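You operate a simulated robot arm through the tools that you are given. There is no shell and no other tool. Be economical: measure what you need, move in short steps, check, and stop when the job is done.

You run a simulated robot arm. Do the job below in one go: nothing can be reset, and whatever is moved stays where it is left.

Task
Bind both lots of sheets in the open binder, the lower page number on top.
Fine: open the rings by the red lever and shut them after.

It is judged by the outcome, as a careful person would: the job done as asked, and still so three seconds after it is handed in. It fails if anything else is knocked over, pushed out of place, dropped, spilled or broken. Flat cloth is picked up by pressing the open fingertips on it (5 to 10 N) and closing them slowly along it; thin cloth reads only 2 to 8 mm in the jaws.

Robot
A 6-joint arm with a two-finger parallel gripper, fixed in place. Base frame: the origin is at the foot of the arm, x ahead of it, y to its left, z up; the work surface is at about z = 0.763. Readings come in m, degrees, newtons and seconds.
With the tool pointing down near the work surface it reaches from about 0.24 to 0.64 m from the base axis. Its first joint turns from -66.0 to 66.0 degrees. Payload 2.7 kg.
The tool frame sits at the grasp point between the pads (the TCP): z along the fingers, y along the line on which they close. The tips reach 0.023 m beyond it. The gripper opens to 0.094 m. The fingers are 0.038 m wide and 0.01 m thick; the gripper's body (0.054 by 0.096 m) begins 0.039 m behind the TCP.
Orientation is that of the tool frame in the base frame, as a unit quaternion [x, y, z, w]. With the fingers straight down and closing along the base's y, the tool's x points along the base's -x, its y along +y and its z along -z.

Tools
- The arm moves only by the tool step_arm. Its argument "deltas" is a list of rows, each an object of numbers (a shift or turn left out is 0, a gripper value left out holds the last): "hand": the finger opening in m, from 0 to 0.094; "dx", "dy", "dz": the shift along the tool's x, y, z in units of 50 mm (1.0 is 50 mm); "ax", "ay", "az": the turn, a rotation vector about the tool's x, y, z in units of 8 degrees (1.0 is 8 degrees). In form: [{"hand": .., "dx": .., "dy": .., "dz": .., "ax": .., "ay": .., "az": ..}, ...]. A call has 1 to 8 rows; each row shifts and turns the commanded pose from where the row before left it, along the tool's axes as they then stand. A call with a number of a shift or a turn outside -1 to 1 is refused whole. A row lasts 0.2 s, in which the tool goes at most 0.05 m and 8.6 degrees; a call with a longer step from one row to the next is refused whole, and so is a gripper value outside its range. A pose out of reach is approached as far as the arm can. The call stops where the force on the tool passes 40 N (or 10 N more than at its start, if that is more) or the arm is blocked; 0.2 s more then pass. The fingers move at their own pace (about 0.045 m/s each) and stop on an object; they squeeze with about 25 N. The grip force told is the motor's: it shows also when the fingers shut on nothing. Time passes only in rows, and 0.2 s behind the last, so rows that do not move let the fingers close. It gives the time, the measured TCP pose, the force on the tool (base axes), the opening and the grip force at its end, in the units of the frame above (readings bear some noise), with the torque about the TCP (base axes, N m) and any sound that the robot's microphone picked up, and new pictures: "views" is both (left out), scene, wrist or none.
- Cameras (640 x 400 px; columns grow to the right, rows downward): "scene" is fixed at [0.0737, -0.424, 1.4174]; the picture's right is [0.78, -0.62, 0.00], its down [-0.33, -0.42, -0.84] and it looks along [0.52, 0.66, -0.54] (base axes); focal length 319 px, centre (320, 200). "wrist" rides on the gripper at [0.086, 0.016, -0.075] in the tool frame; the picture's right is [-0.18, 0.98, 0.00], its down [-0.58, -0.11, -0.81] and it looks along [-0.79, -0.15, 0.59] (tool axes); focal length 243 px, centre (320, 200). There is no depth. A picture from a camera that has moved, and an enlarged one, comes with that camera's place and axes in the base frame and with its lens. The place of the scene camera against the robot may be out by one fixed shift of up to 0.018 m in any direction.
- close_up(camera, box): a new picture of the part [left, top, right, bottom] of that camera's present view, enlarged. It takes no simulated time.
- hand_in(): hands the job in; it is judged then, once.

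Go step by step. Nothing tells you positions but the pictures and the camera data: compare them with the known pose of the tool, close in by small moves and look again before you grip or let go. The budget is 120 turns and 200 pictures, counting those below and the enlarged ones. Unless the task says otherwise, let go and move clear before handing in, and close with one line.

The tools are called after "Call:" as a command line: name --argument value ..., lists and objects as JSON in quotes. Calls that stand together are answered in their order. step_arm: Moves the arm, as the interface text tells. Its arguments: {"type":"object","properties":{"deltas":{"type":"array"},"views":{"type":"string","enum":["both","scene","wrist","none"]}},"required":["deltas"]} The other tools are called the same way: close_up (camera, box) takes an enlarged picture of a part of a camera's view; hand_in () hands the job in.

At the start:

```text
time: 0.0
position: [0.3351, 0.1379, 1.1599]
ee_rot: [0.0, 1.0, 0.001, 0.001]
wrist_force: [0.0, 0.2, 0.7]
torque: [0.02, -0.02, 0.01]
finger_gap: 0.094
finger_force: 0.0
```

scene: 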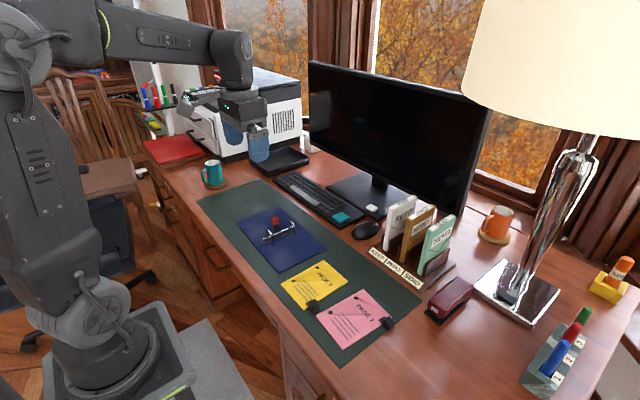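
wrist: 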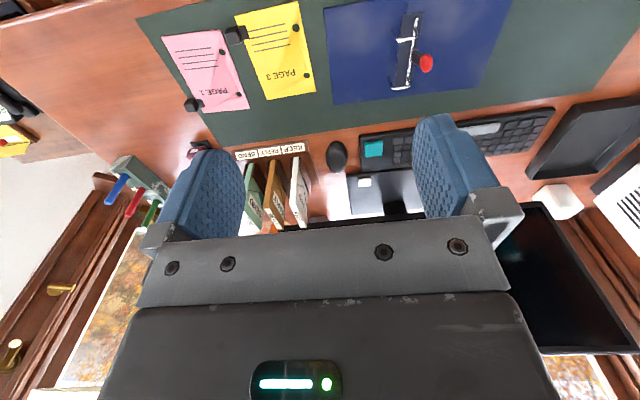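

I see an open navy binder with a ring mechanism and red lever, and yellow and pink sheet lots, each with a black clip. I'll look closer before moving.

Call:
close_up --camera "scene" --box '[220, 190, 340, 275]'

Call:
close_up --camera "scene" --box '[270, 250, 410, 350]'

Call:
close_up --camera "wrist" --box '[150, 0, 480, 140]'

```text
4.71 times, centred on (280, 232) of scene
camera zoom: at [0.0737, -0.424, 1.4174], right [0.78, -0.62, 0.0], down [-0.33, -0.42, -0.84], along [0.52, 0.66, -0.54], focal length 1500 px, centre (508, 47)
```

zoom: 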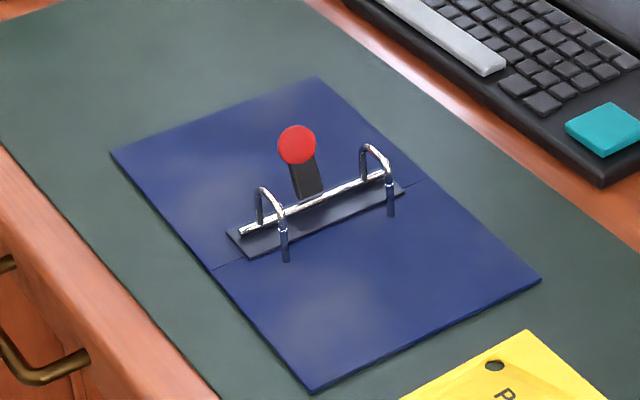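

```text
4.00 times, centred on (340, 300) of scene
camera zoom: at [0.0737, -0.424, 1.4174], right [0.78, -0.62, 0.0], down [-0.33, -0.42, -0.84], along [0.52, 0.66, -0.54], focal length 1275 px, centre (240, -200)
```

zoom: 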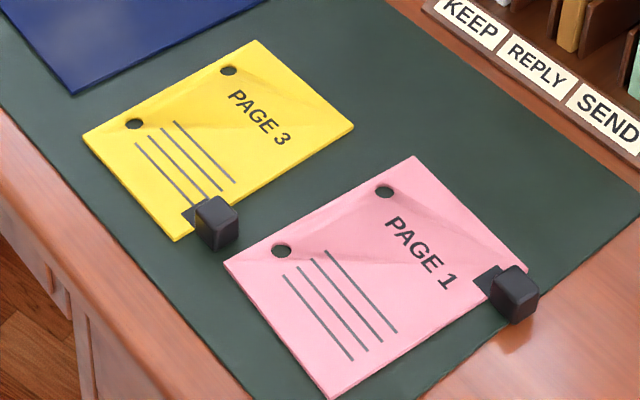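

```text
1.94 times, centred on (315, 70) of wrist
camera zoom: at [0.248, 0.1546, 1.2342], right [0.18, 0.98, 0.0], down [0.58, -0.11, 0.81], along [0.79, -0.15, -0.59], focal length 470 px, centre (330, 452)
```

zoom: 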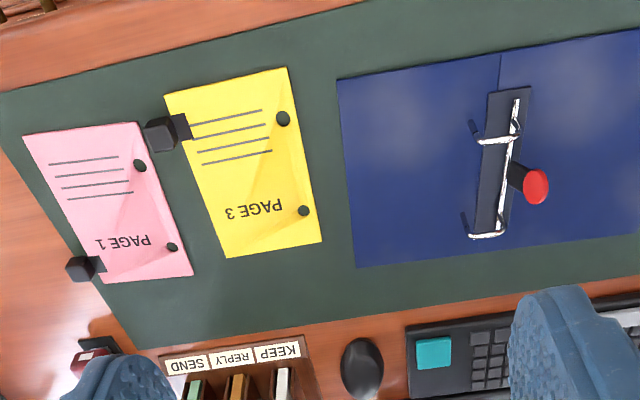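

The binder spine is about y≈0.30 and the holes are about 80 mm apart. I'll take a closer wrist view of the rings to see the lever and ring geometry.

Call:
step_arm --deltas '[{"dx": 0.14, "dy": 0.64, "dz": 0.68}, {"dx": 0.14, "dy": 0.64, "dz": 0.68}, {"dx": 0.14, "dy": 0.64, "dz": 0.68}, {"dx": 0.14, "dy": 0.64, "dz": 0.68}, {"dx": 0.14, "dy": 0.64, "dz": 0.68}, {}]'

```text
time: 1.4
position: [0.3013, 0.2993, 0.9884]
ee_rot: [0.0, 1.0, 0.0, 0.002]
wrist_force: [0.3, 1.6, -0.4]
torque: [0.05, 0.0, 0.03]
finger_gap: 0.0939
finger_force: 0.1
camera wrist: at [0.2152, 0.3161, 1.0623], right [0.18, 0.98, 0.0], down [0.58, -0.11, 0.81], along [0.79, -0.15, -0.59], focal length 243 px, centre (320, 200)
```

scene: 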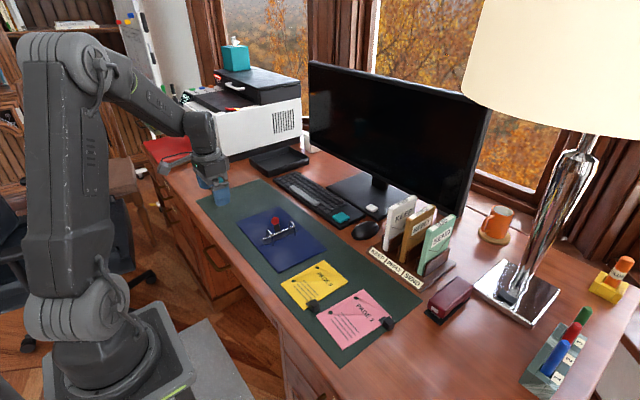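
wrist: 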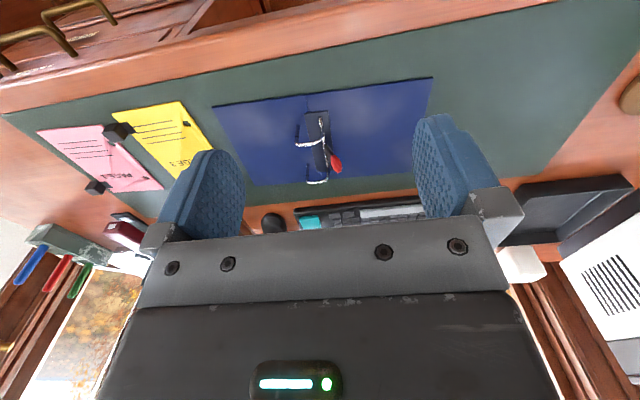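

Call:
close_up --camera "wrist" --box '[250, 80, 400, 195]'

Call:
close_up --camera "scene" --box '[255, 210, 305, 245]'

```text
3.48 times, centred on (325, 138) of wrist
camera zoom: at [0.2152, 0.3161, 1.0623], right [0.18, 0.98, 0.0], down [0.58, -0.11, 0.81], along [0.79, -0.15, -0.59], focal length 844 px, centre (303, 417)
```

zoom: 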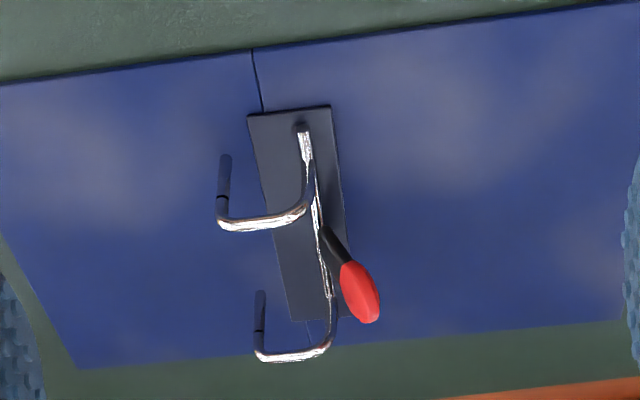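

```text
11.43 times, centred on (280, 228) of scene
camera zoom: at [0.0737, -0.424, 1.4174], right [0.78, -0.62, 0.0], down [-0.33, -0.42, -0.84], along [0.52, 0.66, -0.54], focal length 3643 px, centre (777, -114)
```

zoom: 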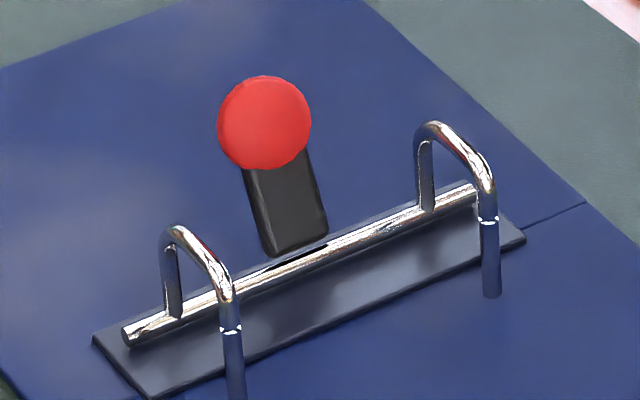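

The arches hinge on the rod at y≈0.28 and meet fixed posts at about (0.425, 0.242) and (0.505, 0.241). The red knob is near (0.466, 0.293, 0.815), so pushing it toward +y should swing the arches up. I'll close the fingers and come down on the knob's -y side.

Call:
step_arm --deltas '[{"hand": 0.0, "dx": -0.82, "dy": -0.2}, {"dx": -0.82, "dy": -0.2}, {"dx": -0.82, "dy": -0.2}, {"dx": -0.82, "dy": -0.2}, {"dz": 0.85}, {"dz": 0.85}, {}]'

```text
time: 3.0
position: [0.4646, 0.2569, 0.9048]
ee_rot: [-0.001, 1.0, 0.0, 0.0]
wrist_force: [0.1, 0.4, 0.1]
torque: [0.02, 0.03, -0.01]
finger_gap: 0.0
finger_force: 25.8
camera wrist: at [0.377, 0.2732, 0.9783], right [0.18, 0.98, 0.0], down [0.58, -0.11, 0.81], along [0.79, -0.15, -0.59], focal length 243 px, centre (320, 200)
```

scene: 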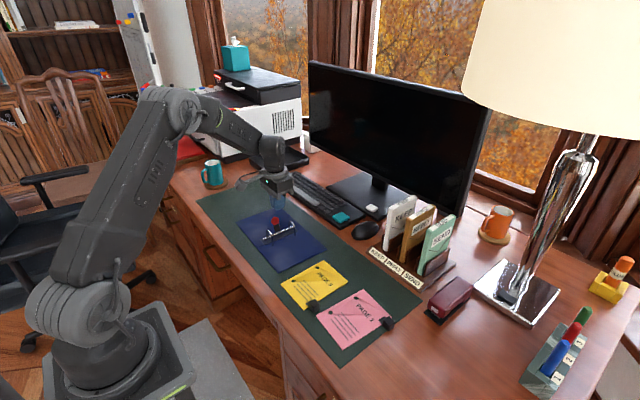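
wrist: 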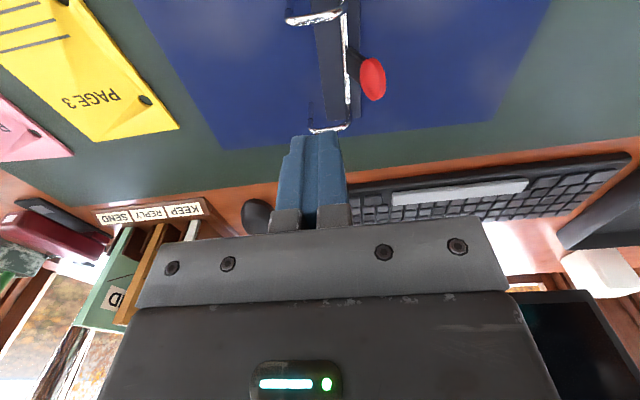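

The knob checks out at (0.465, 0.293), so I'll descend beside it.

Call:
step_arm --deltas '[{"dz": 0.5}, {"dz": 0.5}, {"dz": 0.5}, {}]'

Call:
close_up --camera "scene" --box '[240, 190, 320, 245]'

```text
time: 4.0
position: [0.4632, 0.2573, 0.8294]
ee_rot: [0.0, 1.0, 0.0, 0.0]
wrist_force: [0.1, 0.0, 0.8]
torque: [0.03, 0.02, 0.01]
finger_gap: 0.0003
finger_force: 24.7
camera wrist: at [0.3761, 0.274, 0.9027], right [0.18, 0.98, 0.0], down [0.58, -0.11, 0.81], along [0.79, -0.15, -0.59], focal length 243 px, centre (320, 200)
```

scene: 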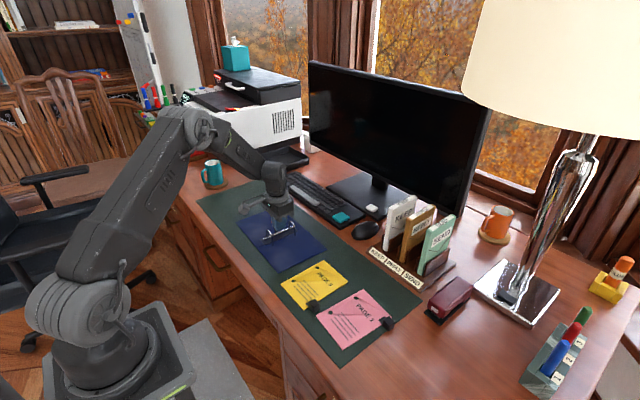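
wrist: 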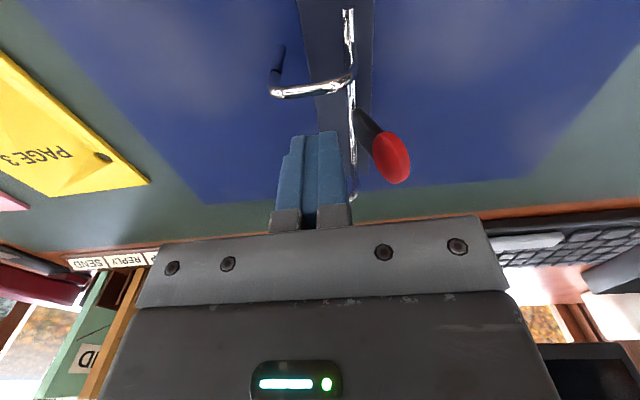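

```text
7.27 times, centred on (280, 218) of scene
camera zoom: at [0.0737, -0.424, 1.4174], right [0.78, -0.62, 0.0], down [-0.33, -0.42, -0.84], along [0.52, 0.66, -0.54], focal length 2318 px, centre (611, 73)
```

zoom: 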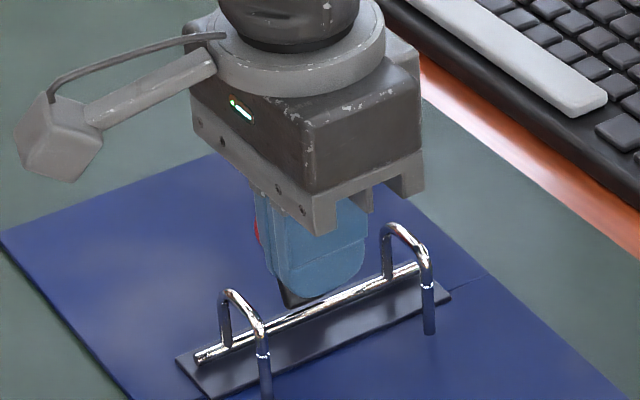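

Clear of the arches. Now I'll push the lever toward +y.

Call:
step_arm --deltas '[{"dy": 0.2}, {"dy": 0.2}, {"dy": 0.2, "dz": 0.05}, {"dy": 0.2, "dz": 0.1}, {}]'

```text
time: 5.2
position: [0.4653, 0.2965, 0.8225]
ee_rot: [0.0, 1.0, 0.001, 0.0]
wrist_force: [-0.9, 0.2, -0.5]
torque: [-0.01, 0.01, -0.01]
finger_gap: 0.0
finger_force: 25.1
camera wrist: at [0.3772, 0.315, 0.8967], right [0.18, 0.98, 0.0], down [0.58, -0.11, 0.81], along [0.79, -0.15, -0.59], focal length 243 px, centre (320, 200)
```

scene: 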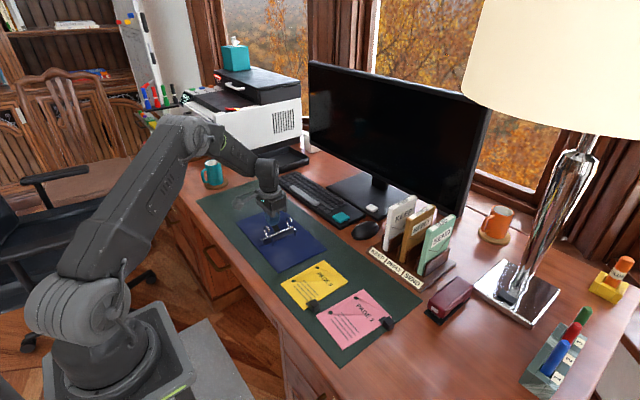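
wrist: 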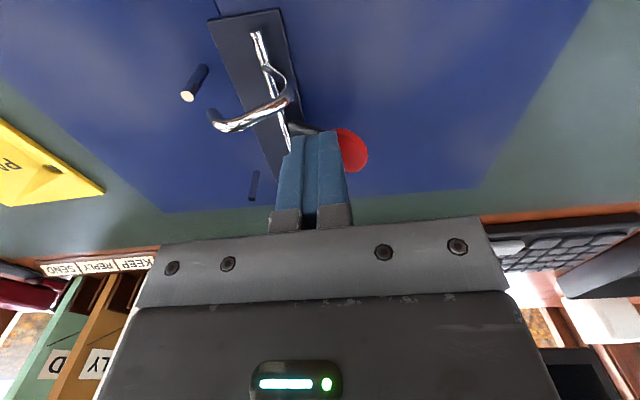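

The arches are lifting as expected, so I'll keep pushing.

Call:
step_arm --deltas '[{"dy": 0.15, "dz": 0.1}, {"dy": 0.15, "dz": 0.1}, {"dy": 0.15, "dz": 0.1}, {"dy": 0.15, "dz": 0.05}, {}]'

Call:
close_up --camera "scene" --box '[240, 190, 320, 245]'

```text
time: 6.4
position: [0.4651, 0.3291, 0.8051]
ee_rot: [0.0, 1.0, 0.0, 0.002]
wrist_force: [-0.2, -0.1, 0.9]
torque: [0.01, 0.03, 0.01]
finger_gap: 0.0001
finger_force: 24.7
camera wrist: at [0.377, 0.3451, 0.8794], right [0.18, 0.98, 0.0], down [0.58, -0.11, 0.81], along [0.79, -0.15, -0.59], focal length 243 px, centre (320, 200)
```

scene: 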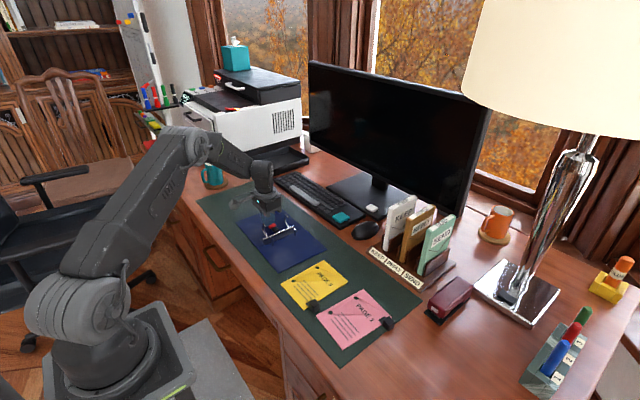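
wrist: 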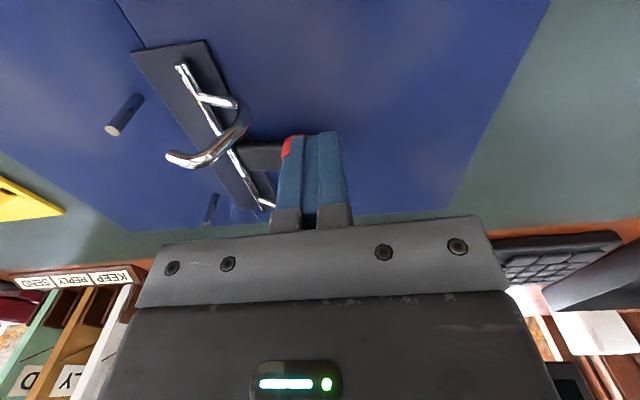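

```text
7.27 times, centred on (280, 218) of scene
camera zoom: at [0.0737, -0.424, 1.4174], right [0.78, -0.62, 0.0], down [-0.33, -0.42, -0.84], along [0.52, 0.66, -0.54], focal length 2318 px, centre (611, 73)
```

zoom: 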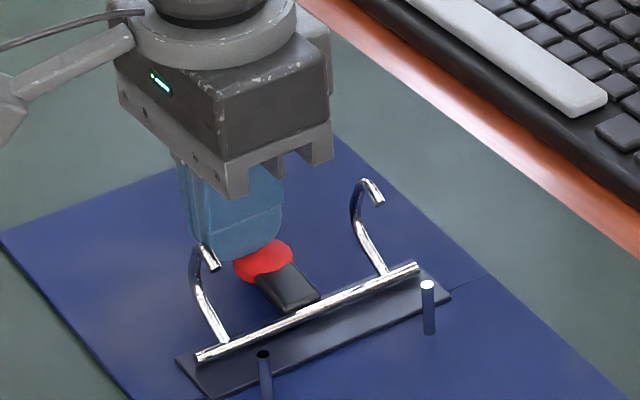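

The rings are well open, with the arches tilted up and over. I'll lift off and see whether they stay.

Call:
step_arm --deltas '[{"dz": -0.6}, {"dz": -0.9}, {"dz": -0.9, "dx": 0.4}, {"dz": -0.3, "dx": 0.9}, {"dx": 0.9}, {}]'

Call:
close_up --camera "scene" --box '[240, 190, 320, 245]'

Call:
close_up --camera "wrist" --box '[150, 40, 400, 200]'

```text
time: 7.8
position: [0.3551, 0.3313, 0.9397]
ee_rot: [0.0, 1.0, 0.0, 0.001]
wrist_force: [0.0, 0.8, -0.7]
torque: [-0.01, -0.01, 0.0]
finger_gap: 0.0001
finger_force: 24.9
camera wrist: at [0.2668, 0.3467, 1.0142], right [0.18, 0.98, 0.0], down [0.58, -0.11, 0.81], along [0.79, -0.15, -0.59], focal length 243 px, centre (320, 200)
```

scene: 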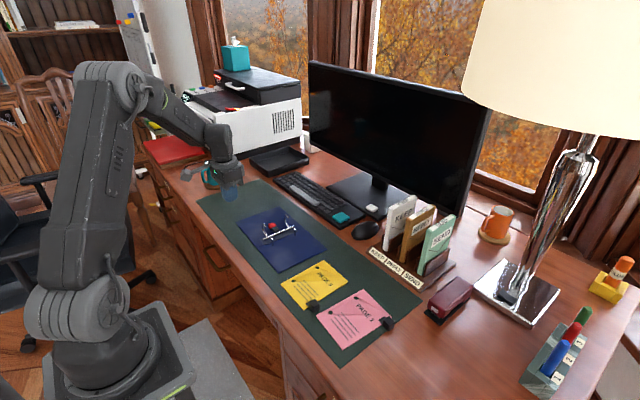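
wrist: 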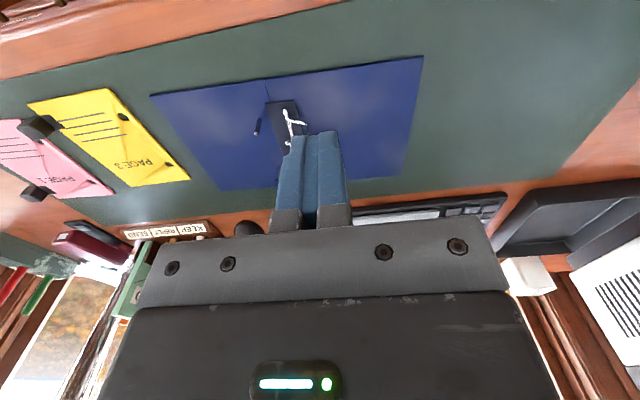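

```text
7.27 times, centred on (280, 218) of scene
camera zoom: at [0.0737, -0.424, 1.4174], right [0.78, -0.62, 0.0], down [-0.33, -0.42, -0.84], along [0.52, 0.66, -0.54], focal length 2318 px, centre (611, 73)
```

zoom: 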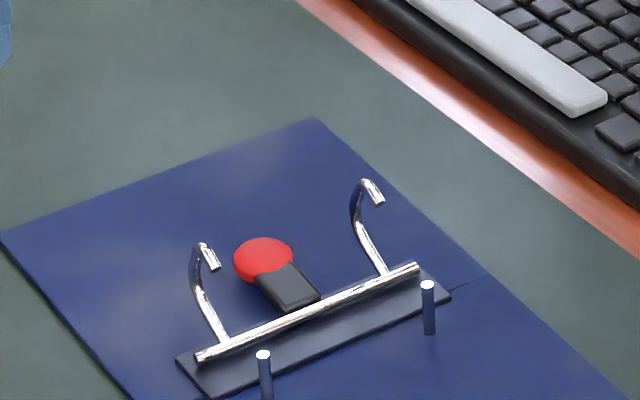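

```text
2.50 times, centred on (275, 120) of wrist
camera zoom: at [0.2668, 0.3467, 1.0142], right [0.18, 0.98, 0.0], down [0.58, -0.11, 0.81], along [0.79, -0.15, -0.59], focal length 606 px, centre (432, 400)
```

zoom: 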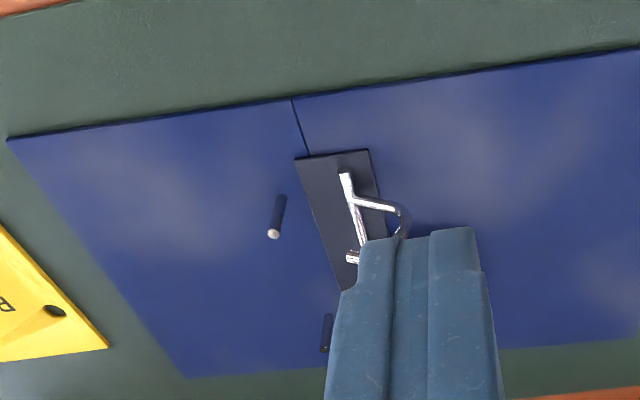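

The rings stay open, and the post tips are at z≈0.794, at (0.425, 0.244) and (0.505, 0.241). Next I'll look closely at the yellow lot (page 3), which goes in first, and its clip.

Call:
step_arm --deltas '[{"hand": 0.05, "dy": -0.97}, {"dy": -0.97}, {"dy": -0.97}, {"dy": -0.97}, {"dy": -0.97}, {"dy": -0.97}, {"dy": -0.97, "dx": 0.2}, {}]'

Call:
close_up --camera "wrist" --box '[200, 0, 500, 190]'

```text
time: 9.6
position: [0.3437, -0.0112, 0.9406]
ee_rot: [0.0, 1.0, -0.001, 0.002]
wrist_force: [0.2, -0.6, -1.4]
torque: [0.02, 0.0, 0.01]
finger_gap: 0.0498
finger_force: 0.1
camera wrist: at [0.2569, 0.0059, 1.0149], right [0.18, 0.98, 0.0], down [0.58, -0.11, 0.81], along [0.79, -0.15, -0.59], focal length 243 px, centre (320, 200)
```

scene: 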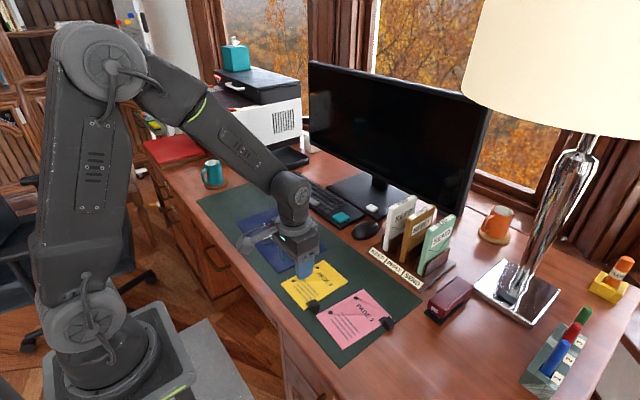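
wrist: 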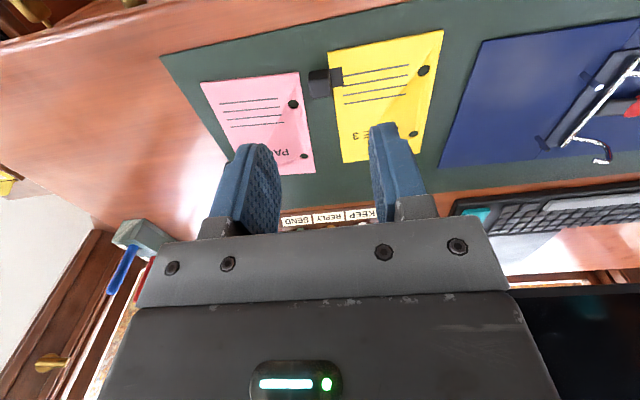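

```text
2.11 times, centred on (350, 95) of wrist
camera zoom: at [0.2569, 0.0059, 1.0149], right [0.18, 0.98, 0.0], down [0.58, -0.11, 0.81], along [0.79, -0.15, -0.59], focal length 511 px, centre (257, 421)
```

zoom: 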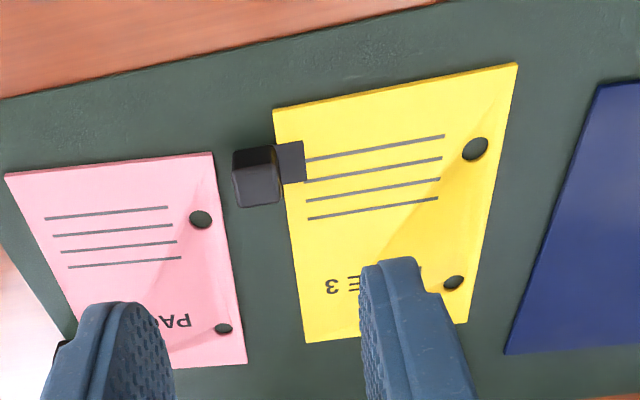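

The yellow holes are at (0.392, 0.085) and (0.471, 0.084), and its clip block is at about (0.382, -0.017). I'll turn the tool -90° so the fingers close along x on the clip and the camera looks toward the binder.

Call:
step_arm --deltas '[{"az": -1}, {"az": -1}, {"az": -1}, {"az": -1}, {"az": -1}, {"az": -1}, {"az": -1}, {"az": -1}]' --views "none"

Call:
step_arm --deltas '[{"az": -1}, {"az": -1}, {"az": -1}, {"az": -0.25}, {"dx": 0.3, "dy": -0.7}, {"dz": 0.8}, {}]'

```text
time: 11.4
position: [0.3441, -0.0119, 0.9392]
ee_rot: [-0.532, 0.847, -0.001, 0.0]
wrist_force: [0.0, 0.6, 0.2]
torque: [-0.01, 0.0, -0.02]
finger_gap: 0.0497
finger_force: 0.0
```

```text
time: 13.0
position: [0.3804, -0.0248, 0.8982]
ee_rot: [-0.707, 0.707, 0.0, 0.0]
wrist_force: [-1.0, 0.0, 0.5]
torque: [-0.02, 0.03, -0.02]
finger_gap: 0.05
finger_force: 0.2
camera wrist: at [0.3633, -0.1112, 0.9733], right [-0.98, 0.18, 0.0], down [0.11, 0.58, 0.81], along [0.15, 0.79, -0.59], focal length 243 px, centre (320, 200)
```

scene: 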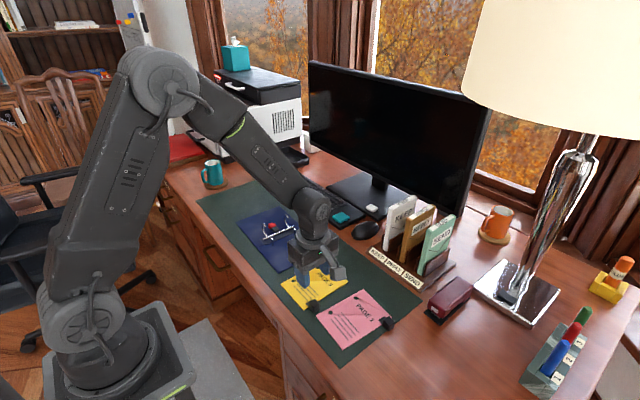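
wrist: 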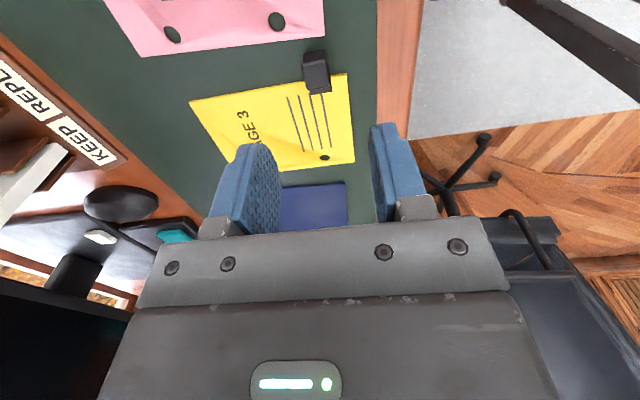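

Call:
close_up --camera "wrist" --box '[180, 0, 400, 180]'

Call:
close_up --camera "scene" --box '[280, 240, 360, 320]'

```text
2.22 times, centred on (290, 90) of wrist
camera zoom: at [0.3633, -0.1112, 0.9733], right [-0.98, 0.18, 0.0], down [0.11, 0.58, 0.81], along [0.15, 0.79, -0.59], focal length 539 px, centre (387, 444)
```

zoom: 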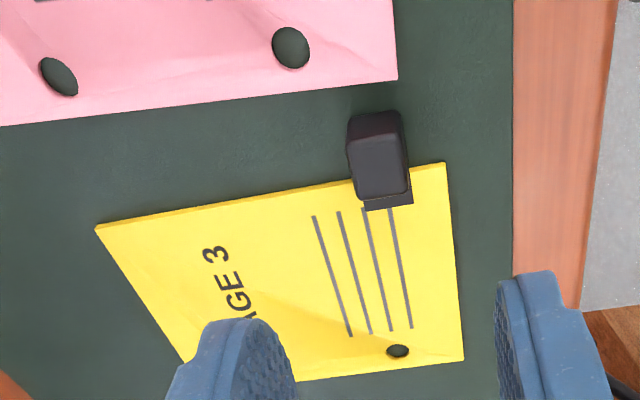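

```text
5.00 times, centred on (320, 280) of scene
camera zoom: at [0.0737, -0.424, 1.4174], right [0.78, -0.62, 0.0], down [-0.33, -0.42, -0.84], along [0.52, 0.66, -0.54], focal length 1594 px, centre (320, -200)
```

zoom: 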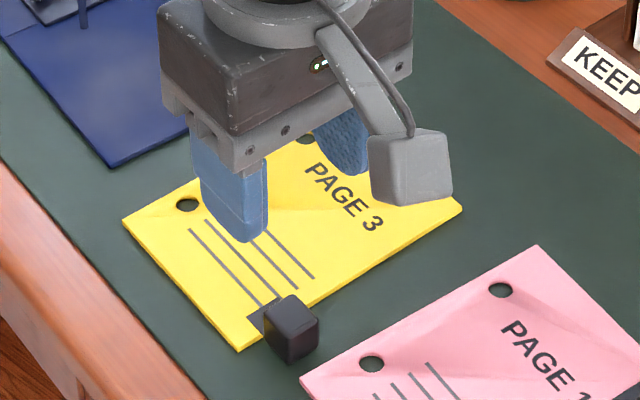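

The clip block is about 20 mm wide, centred near (0.383, -0.019). I'll lower toward it and check the alignment.

Call:
step_arm --deltas '[{"dx": -0.06, "dy": -0.05, "dz": 0.5}, {"dz": 0.5}, {"dz": 0.4}, {}]'

Call:
close_up --camera "wrist" --box '[200, 50, 440, 200]'

Call:
close_up --camera "scene" --box '[270, 260, 350, 320]'

```text
time: 14.0
position: [0.3824, -0.0222, 0.828]
ee_rot: [0.708, -0.707, 0.0, -0.001]
wrist_force: [0.5, 0.9, -0.4]
torque: [0.0, 0.02, 0.01]
finger_gap: 0.0499
finger_force: 0.1
camera wrist: at [0.3662, -0.1095, 0.9029], right [-0.98, 0.18, 0.0], down [0.11, 0.58, 0.81], along [0.15, 0.79, -0.59], focal length 243 px, centre (320, 200)
```

scene: 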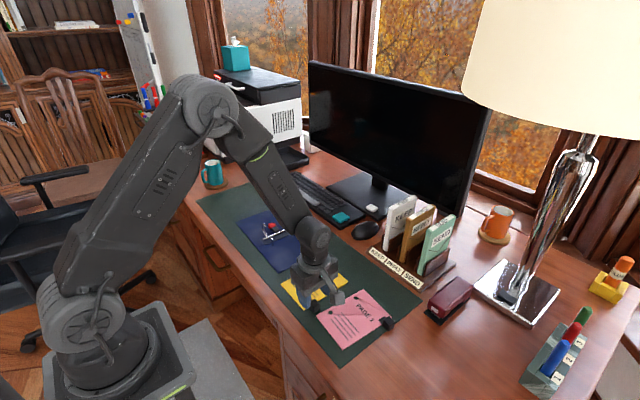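
wrist: 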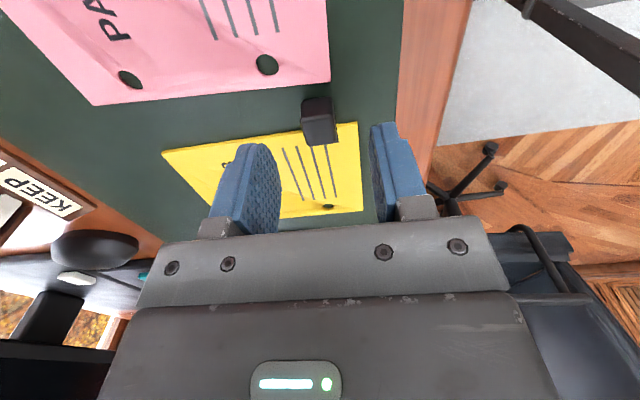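

```text
2.67 times, centred on (320, 125) of wrist
camera zoom: at [0.3662, -0.1095, 0.9029], right [-0.98, 0.18, 0.0], down [0.11, 0.58, 0.81], along [0.15, 0.79, -0.59], focal length 647 px, centre (320, 400)
```

zoom: 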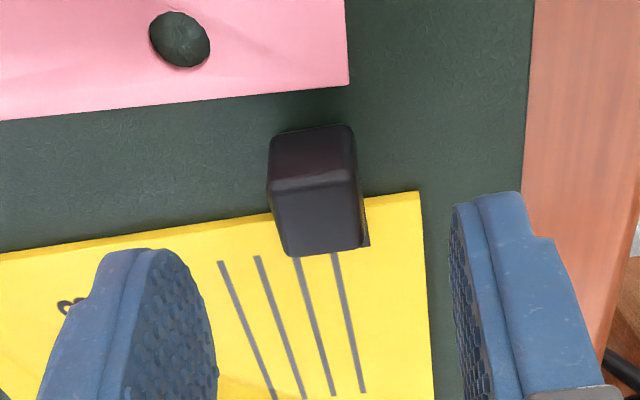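

```text
6.67 times, centred on (310, 290) of scene
camera zoom: at [0.0737, -0.424, 1.4174], right [0.78, -0.62, 0.0], down [-0.33, -0.42, -0.84], along [0.52, 0.66, -0.54], focal length 2125 px, centre (387, -400)
```

zoom: 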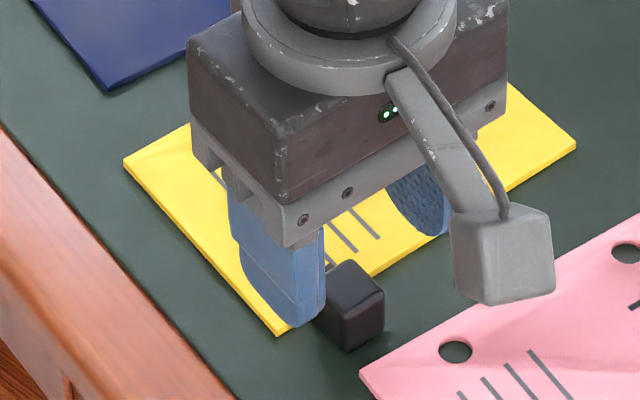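

The block is centred at (0.383, -0.021) with its top at z≈0.787, which lines up well. I'll descend to TCP z≈0.796 and close.

Call:
step_arm --deltas '[{"dz": 0.32}, {"dz": 0.32}, {"hand": 0.0}, {}, {}, {}]'

Call:
close_up --camera "wrist" --box '[200, 50, 440, 200]'

```text
time: 15.4
position: [0.3839, -0.024, 0.798]
ee_rot: [-0.707, 0.707, 0.0, 0.001]
wrist_force: [1.3, 0.1, 0.0]
torque: [-0.01, -0.03, -0.06]
finger_gap: 0.0189
finger_force: 24.7
camera wrist: at [0.3665, -0.1091, 0.8721], right [-0.98, 0.18, 0.0], down [0.11, 0.58, 0.81], along [0.15, 0.79, -0.59], focal length 243 px, centre (320, 200)
```

scene: 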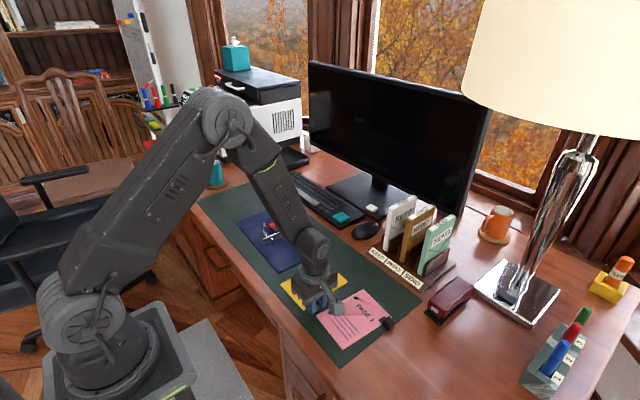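
wrist: 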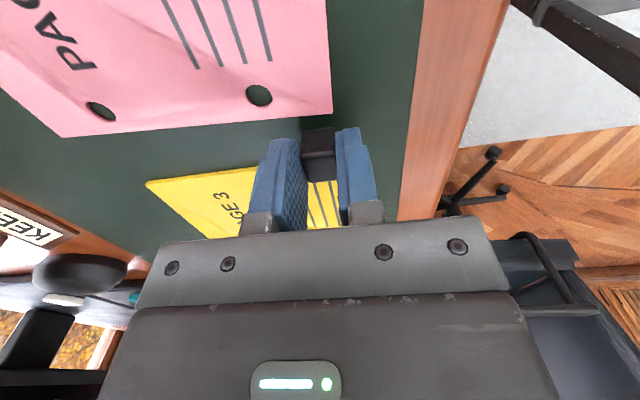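

```text
2.67 times, centred on (320, 125) of wrist
camera zoom: at [0.3665, -0.1091, 0.8721], right [-0.98, 0.18, 0.0], down [0.11, 0.58, 0.81], along [0.15, 0.79, -0.59], focal length 647 px, centre (320, 400)
```

zoom: 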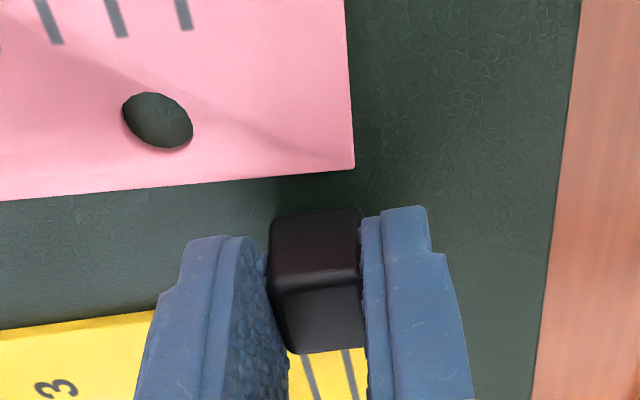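

I have the clip, with a gap of 18.9 mm. I'll lift slowly and check how the sheets hang.

Call:
step_arm --deltas '[{"dz": -0.3}, {"dz": -0.4}, {"dz": -0.4}, {"dz": -0.4}, {}]'

Call:
close_up --camera "scene" --box '[240, 210, 400, 330]'

```text
time: 16.6
position: [0.3814, -0.0237, 0.8734]
ee_rot: [-0.707, 0.707, 0.0, 0.0]
wrist_force: [-0.4, -0.5, -0.2]
torque: [-0.05, -0.01, -0.01]
finger_gap: 0.0192
finger_force: 25.0
camera wrist: at [0.3654, -0.1098, 0.9479], right [-0.98, 0.18, 0.0], down [0.11, 0.58, 0.81], along [0.15, 0.79, -0.59], focal length 243 px, centre (320, 200)
```

scene: 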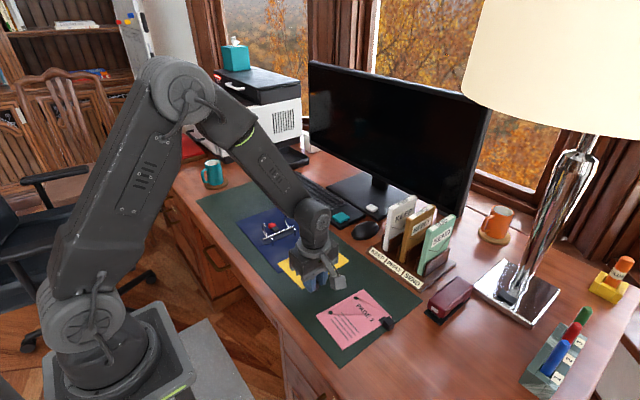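
wrist: 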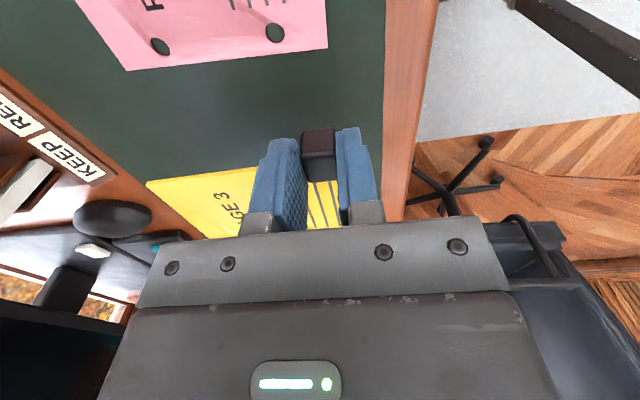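

```text
3.33 times, centred on (320, 270) of scene
camera zoom: at [0.0737, -0.424, 1.4174], right [0.78, -0.62, 0.0], down [-0.33, -0.42, -0.84], along [0.52, 0.66, -0.54], focal length 1062 px, centre (320, -33)
```

zoom: 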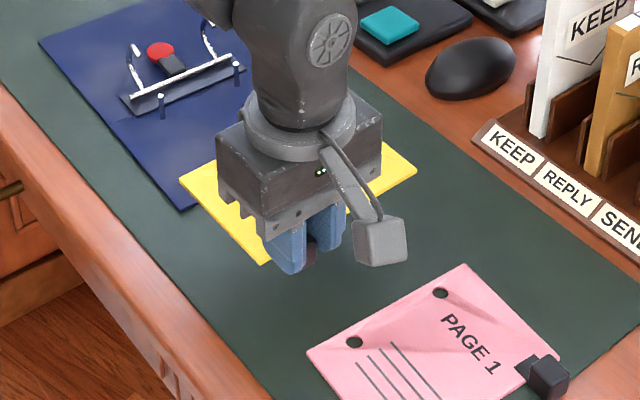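

The sheets are held rigidly and level. I'll carry them over the posts at this height (delta x +0.030, y +0.160, yaw about -1.9°).

Call:
step_arm --deltas '[{"dx": -0.8, "dy": -0.15}, {"dx": -0.8, "dy": -0.15}, {"dx": -0.8, "dy": -0.15}, {"dx": -0.8, "dy": -0.15}, {"az": 0.24}, {}]'

Call:
close_up --camera "scene" --box '[220, 190, 340, 280]'

```text
time: 18.0
position: [0.4126, 0.1352, 0.8718]
ee_rot: [-0.695, 0.719, 0.0, 0.001]
wrist_force: [1.0, -0.4, -0.1]
torque: [-0.03, 0.03, 0.0]
finger_gap: 0.019
finger_force: 25.7
camera wrist: at [0.393, 0.0515, 0.9472], right [-0.98, 0.22, 0.0], down [0.13, 0.58, 0.81], along [0.18, 0.79, -0.59], focal length 243 px, centre (320, 200)
```

scene: 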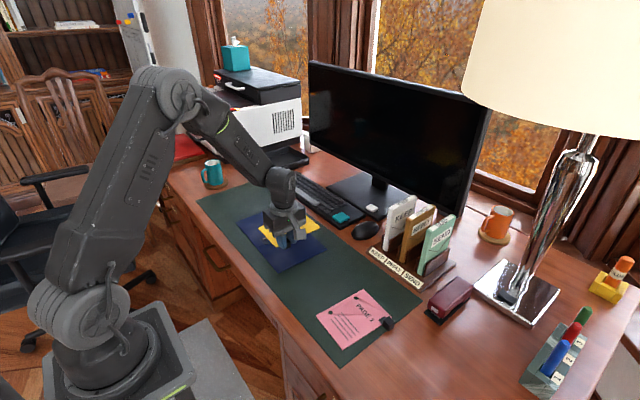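
wrist: 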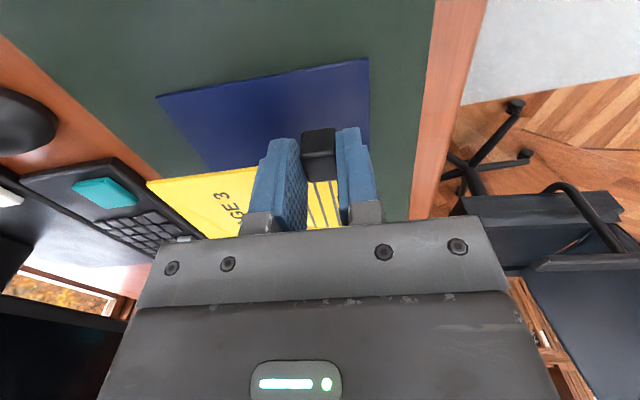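

```text
4.44 times, centred on (280, 235) of scene
camera zoom: at [0.0737, -0.424, 1.4174], right [0.78, -0.62, 0.0], down [-0.33, -0.42, -0.84], along [0.52, 0.66, -0.54], focal length 1417 px, centre (498, 44)
```

zoom: 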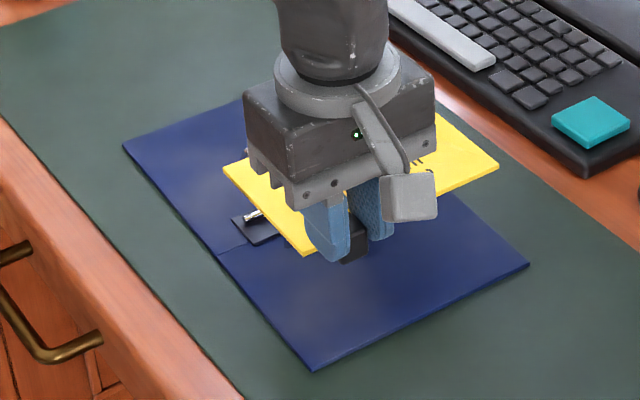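

The corner displacements match the plan to within a couple of mm. I'll lower until just above the post tips, then look.

Call:
step_arm --deltas '[{"dz": 0.3}, {"dz": 0.3}, {"dz": 0.2}, {}]'

Call:
close_up --camera "scene" --box '[240, 200, 330, 265]'

```text
time: 19.0
position: [0.4116, 0.1362, 0.8328]
ee_rot: [-0.695, 0.719, -0.001, 0.001]
wrist_force: [0.2, 0.3, 0.6]
torque: [0.03, -0.02, 0.03]
finger_gap: 0.0188
finger_force: 25.1
camera wrist: at [0.3925, 0.0512, 0.9067], right [-0.98, 0.22, 0.0], down [0.13, 0.58, 0.81], along [0.18, 0.79, -0.59], focal length 243 px, centre (320, 200)
```

scene: 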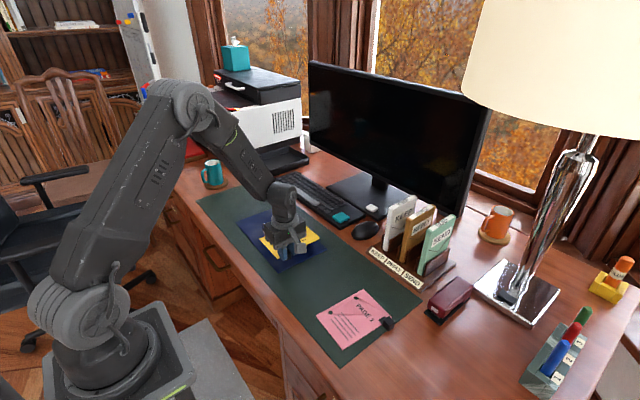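
wrist: 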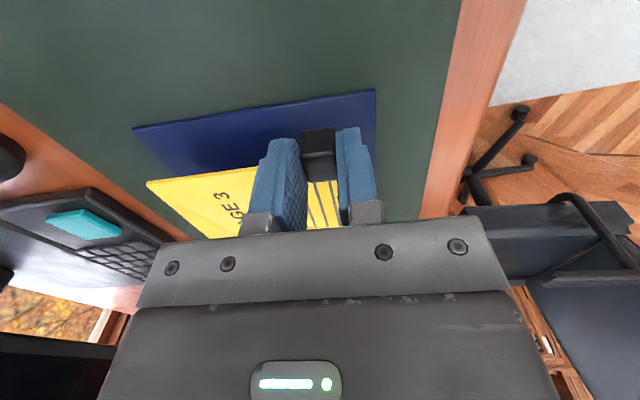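

```text
6.15 times, centred on (285, 232) of scene
camera zoom: at [0.0737, -0.424, 1.4174], right [0.78, -0.62, 0.0], down [-0.33, -0.42, -0.84], along [0.52, 0.66, -0.54], focal length 1961 px, centre (535, 0)
```

zoom: 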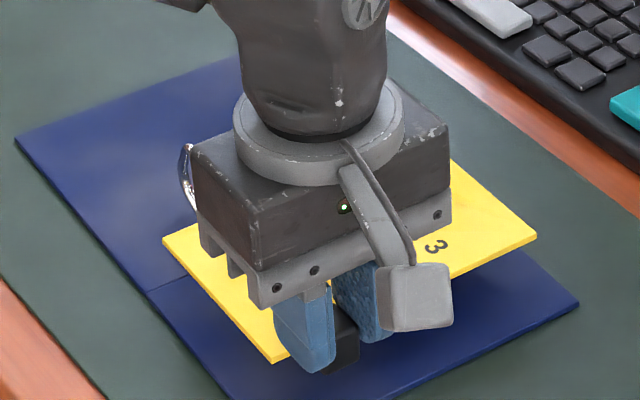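

Still clear. I'll lower in small steps through the post-tip height, watching force and torque.

Call:
step_arm --deltas '[{"dz": 0.1}, {"dz": 0.1}, {"dz": 0.1}, {}]' --views "none"

Call:
close_up --camera "scene" --box '[240, 200, 330, 265]'

```text
time: 20.0
position: [0.4116, 0.1367, 0.8178]
ee_rot: [-0.696, 0.718, -0.001, 0.001]
wrist_force: [-0.1, -0.9, -0.4]
torque: [0.03, 0.06, -0.06]
finger_gap: 0.0191
finger_force: 25.5
```

```text
6.15 times, centred on (285, 232) of scene
camera zoom: at [0.0737, -0.424, 1.4174], right [0.78, -0.62, 0.0], down [-0.33, -0.42, -0.84], along [0.52, 0.66, -0.54], focal length 1961 px, centre (535, 0)
```

zoom: 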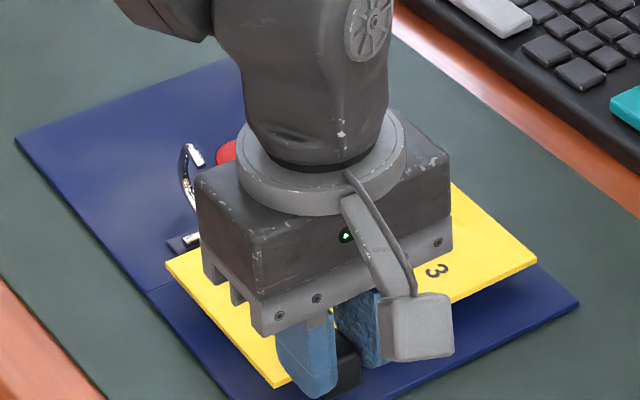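

Only small torque so far, so I'll continue down to the cover.

Call:
step_arm --deltas '[{"dz": 0.1}, {"dz": 0.1}, {"dz": 0.06}, {}]'

Call:
close_up --camera "scene" --box '[240, 200, 330, 265]'

```text
time: 21.0
position: [0.4111, 0.1363, 0.8039]
ee_rot: [-0.695, 0.719, -0.001, 0.0]
wrist_force: [-1.0, -0.7, -0.1]
torque: [0.02, 0.03, -0.01]
finger_gap: 0.0189
finger_force: 25.2
camera wrist: at [0.3923, 0.0516, 0.8795], right [-0.98, 0.22, 0.0], down [0.13, 0.58, 0.81], along [0.18, 0.79, -0.59], focal length 243 px, centre (320, 200)
```

scene: 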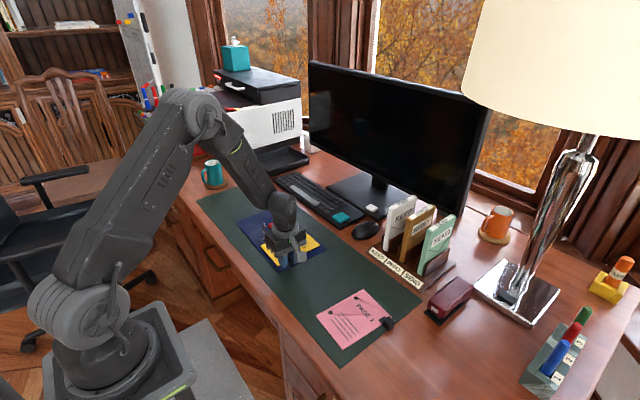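
wrist: 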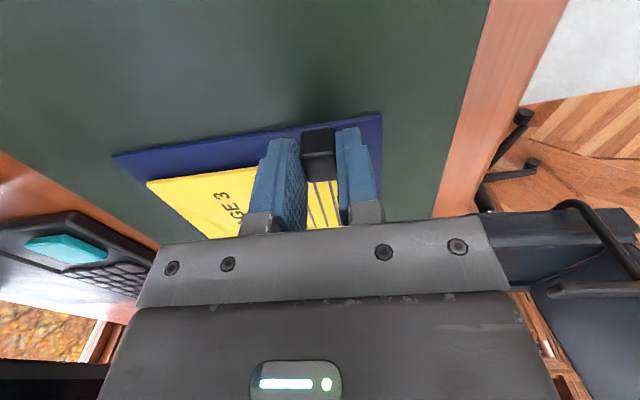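

```text
6.15 times, centred on (285, 232) of scene
camera zoom: at [0.0737, -0.424, 1.4174], right [0.78, -0.62, 0.0], down [-0.33, -0.42, -0.84], along [0.52, 0.66, -0.54], focal length 1961 px, centre (535, 0)
```

zoom: 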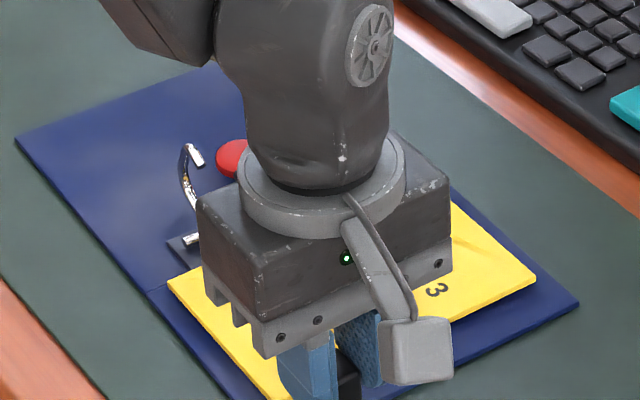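

Call:
step_arm --deltas '[{"dz": 0.04}, {"dz": 0.03}, {}]' --views "none"

```text
time: 21.8
position: [0.4122, 0.1365, 0.8013]
ee_rot: [-0.695, 0.719, 0.0, 0.001]
wrist_force: [-1.8, -1.4, 8.1]
torque: [0.2, 0.07, 0.06]
finger_gap: 0.019
finger_force: 25.5
```

Contact came at the expected cover height, so the posts must be through the holes. I'll release, lift and inspect.

Call:
step_arm --deltas '[{"dz": -0.02, "hand": 0.035}, {}, {}, {"dz": -0.5}, {"dz": -0.9}, {"dz": -0.7, "dx": 0.7}, {"dx": 0.9}, {}]'

Call:
close_up --camera "scene" --box '[240, 200, 330, 265]'

Call:
close_up --camera "wrist" --box '[200, 60, 420, 200]'

```text
time: 23.6
position: [0.4089, 0.0584, 0.9063]
ee_rot: [-0.695, 0.719, 0.0, -0.001]
wrist_force: [0.5, 0.1, 0.7]
torque: [-0.01, 0.02, -0.02]
finger_gap: 0.035
finger_force: 0.0
camera wrist: at [0.3886, -0.0278, 0.9809], right [-0.98, 0.22, 0.0], down [0.13, 0.58, 0.81], along [0.17, 0.79, -0.59], focal length 243 px, centre (320, 200)
```

scene: 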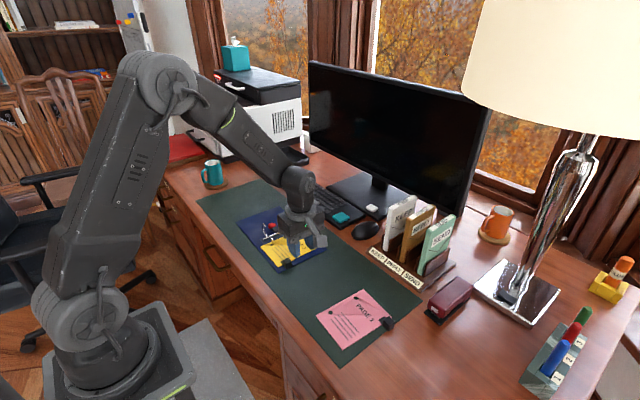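
wrist: 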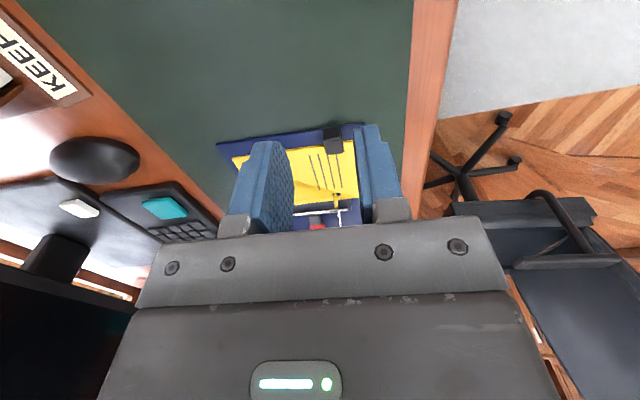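

```text
6.15 times, centred on (285, 232) of scene
camera zoom: at [0.0736, -0.424, 1.4174], right [0.78, -0.62, 0.0], down [-0.33, -0.42, -0.84], along [0.52, 0.66, -0.54], focal length 1961 px, centre (535, 0)
```

zoom: 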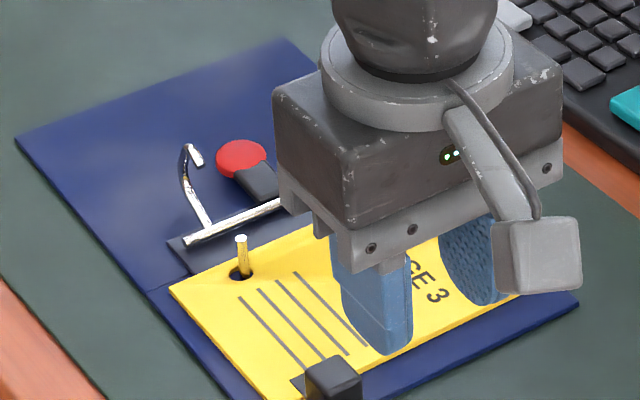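

```text
2.86 times, centred on (310, 130) of wrist
camera zoom: at [0.3886, -0.0278, 0.9809], right [-0.98, 0.22, 0.0], down [0.13, 0.58, 0.81], along [0.17, 0.79, -0.59], focal length 693 px, centre (349, 400)
```

zoom: 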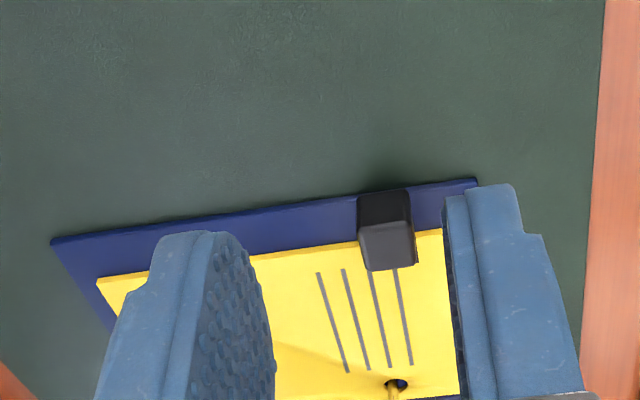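

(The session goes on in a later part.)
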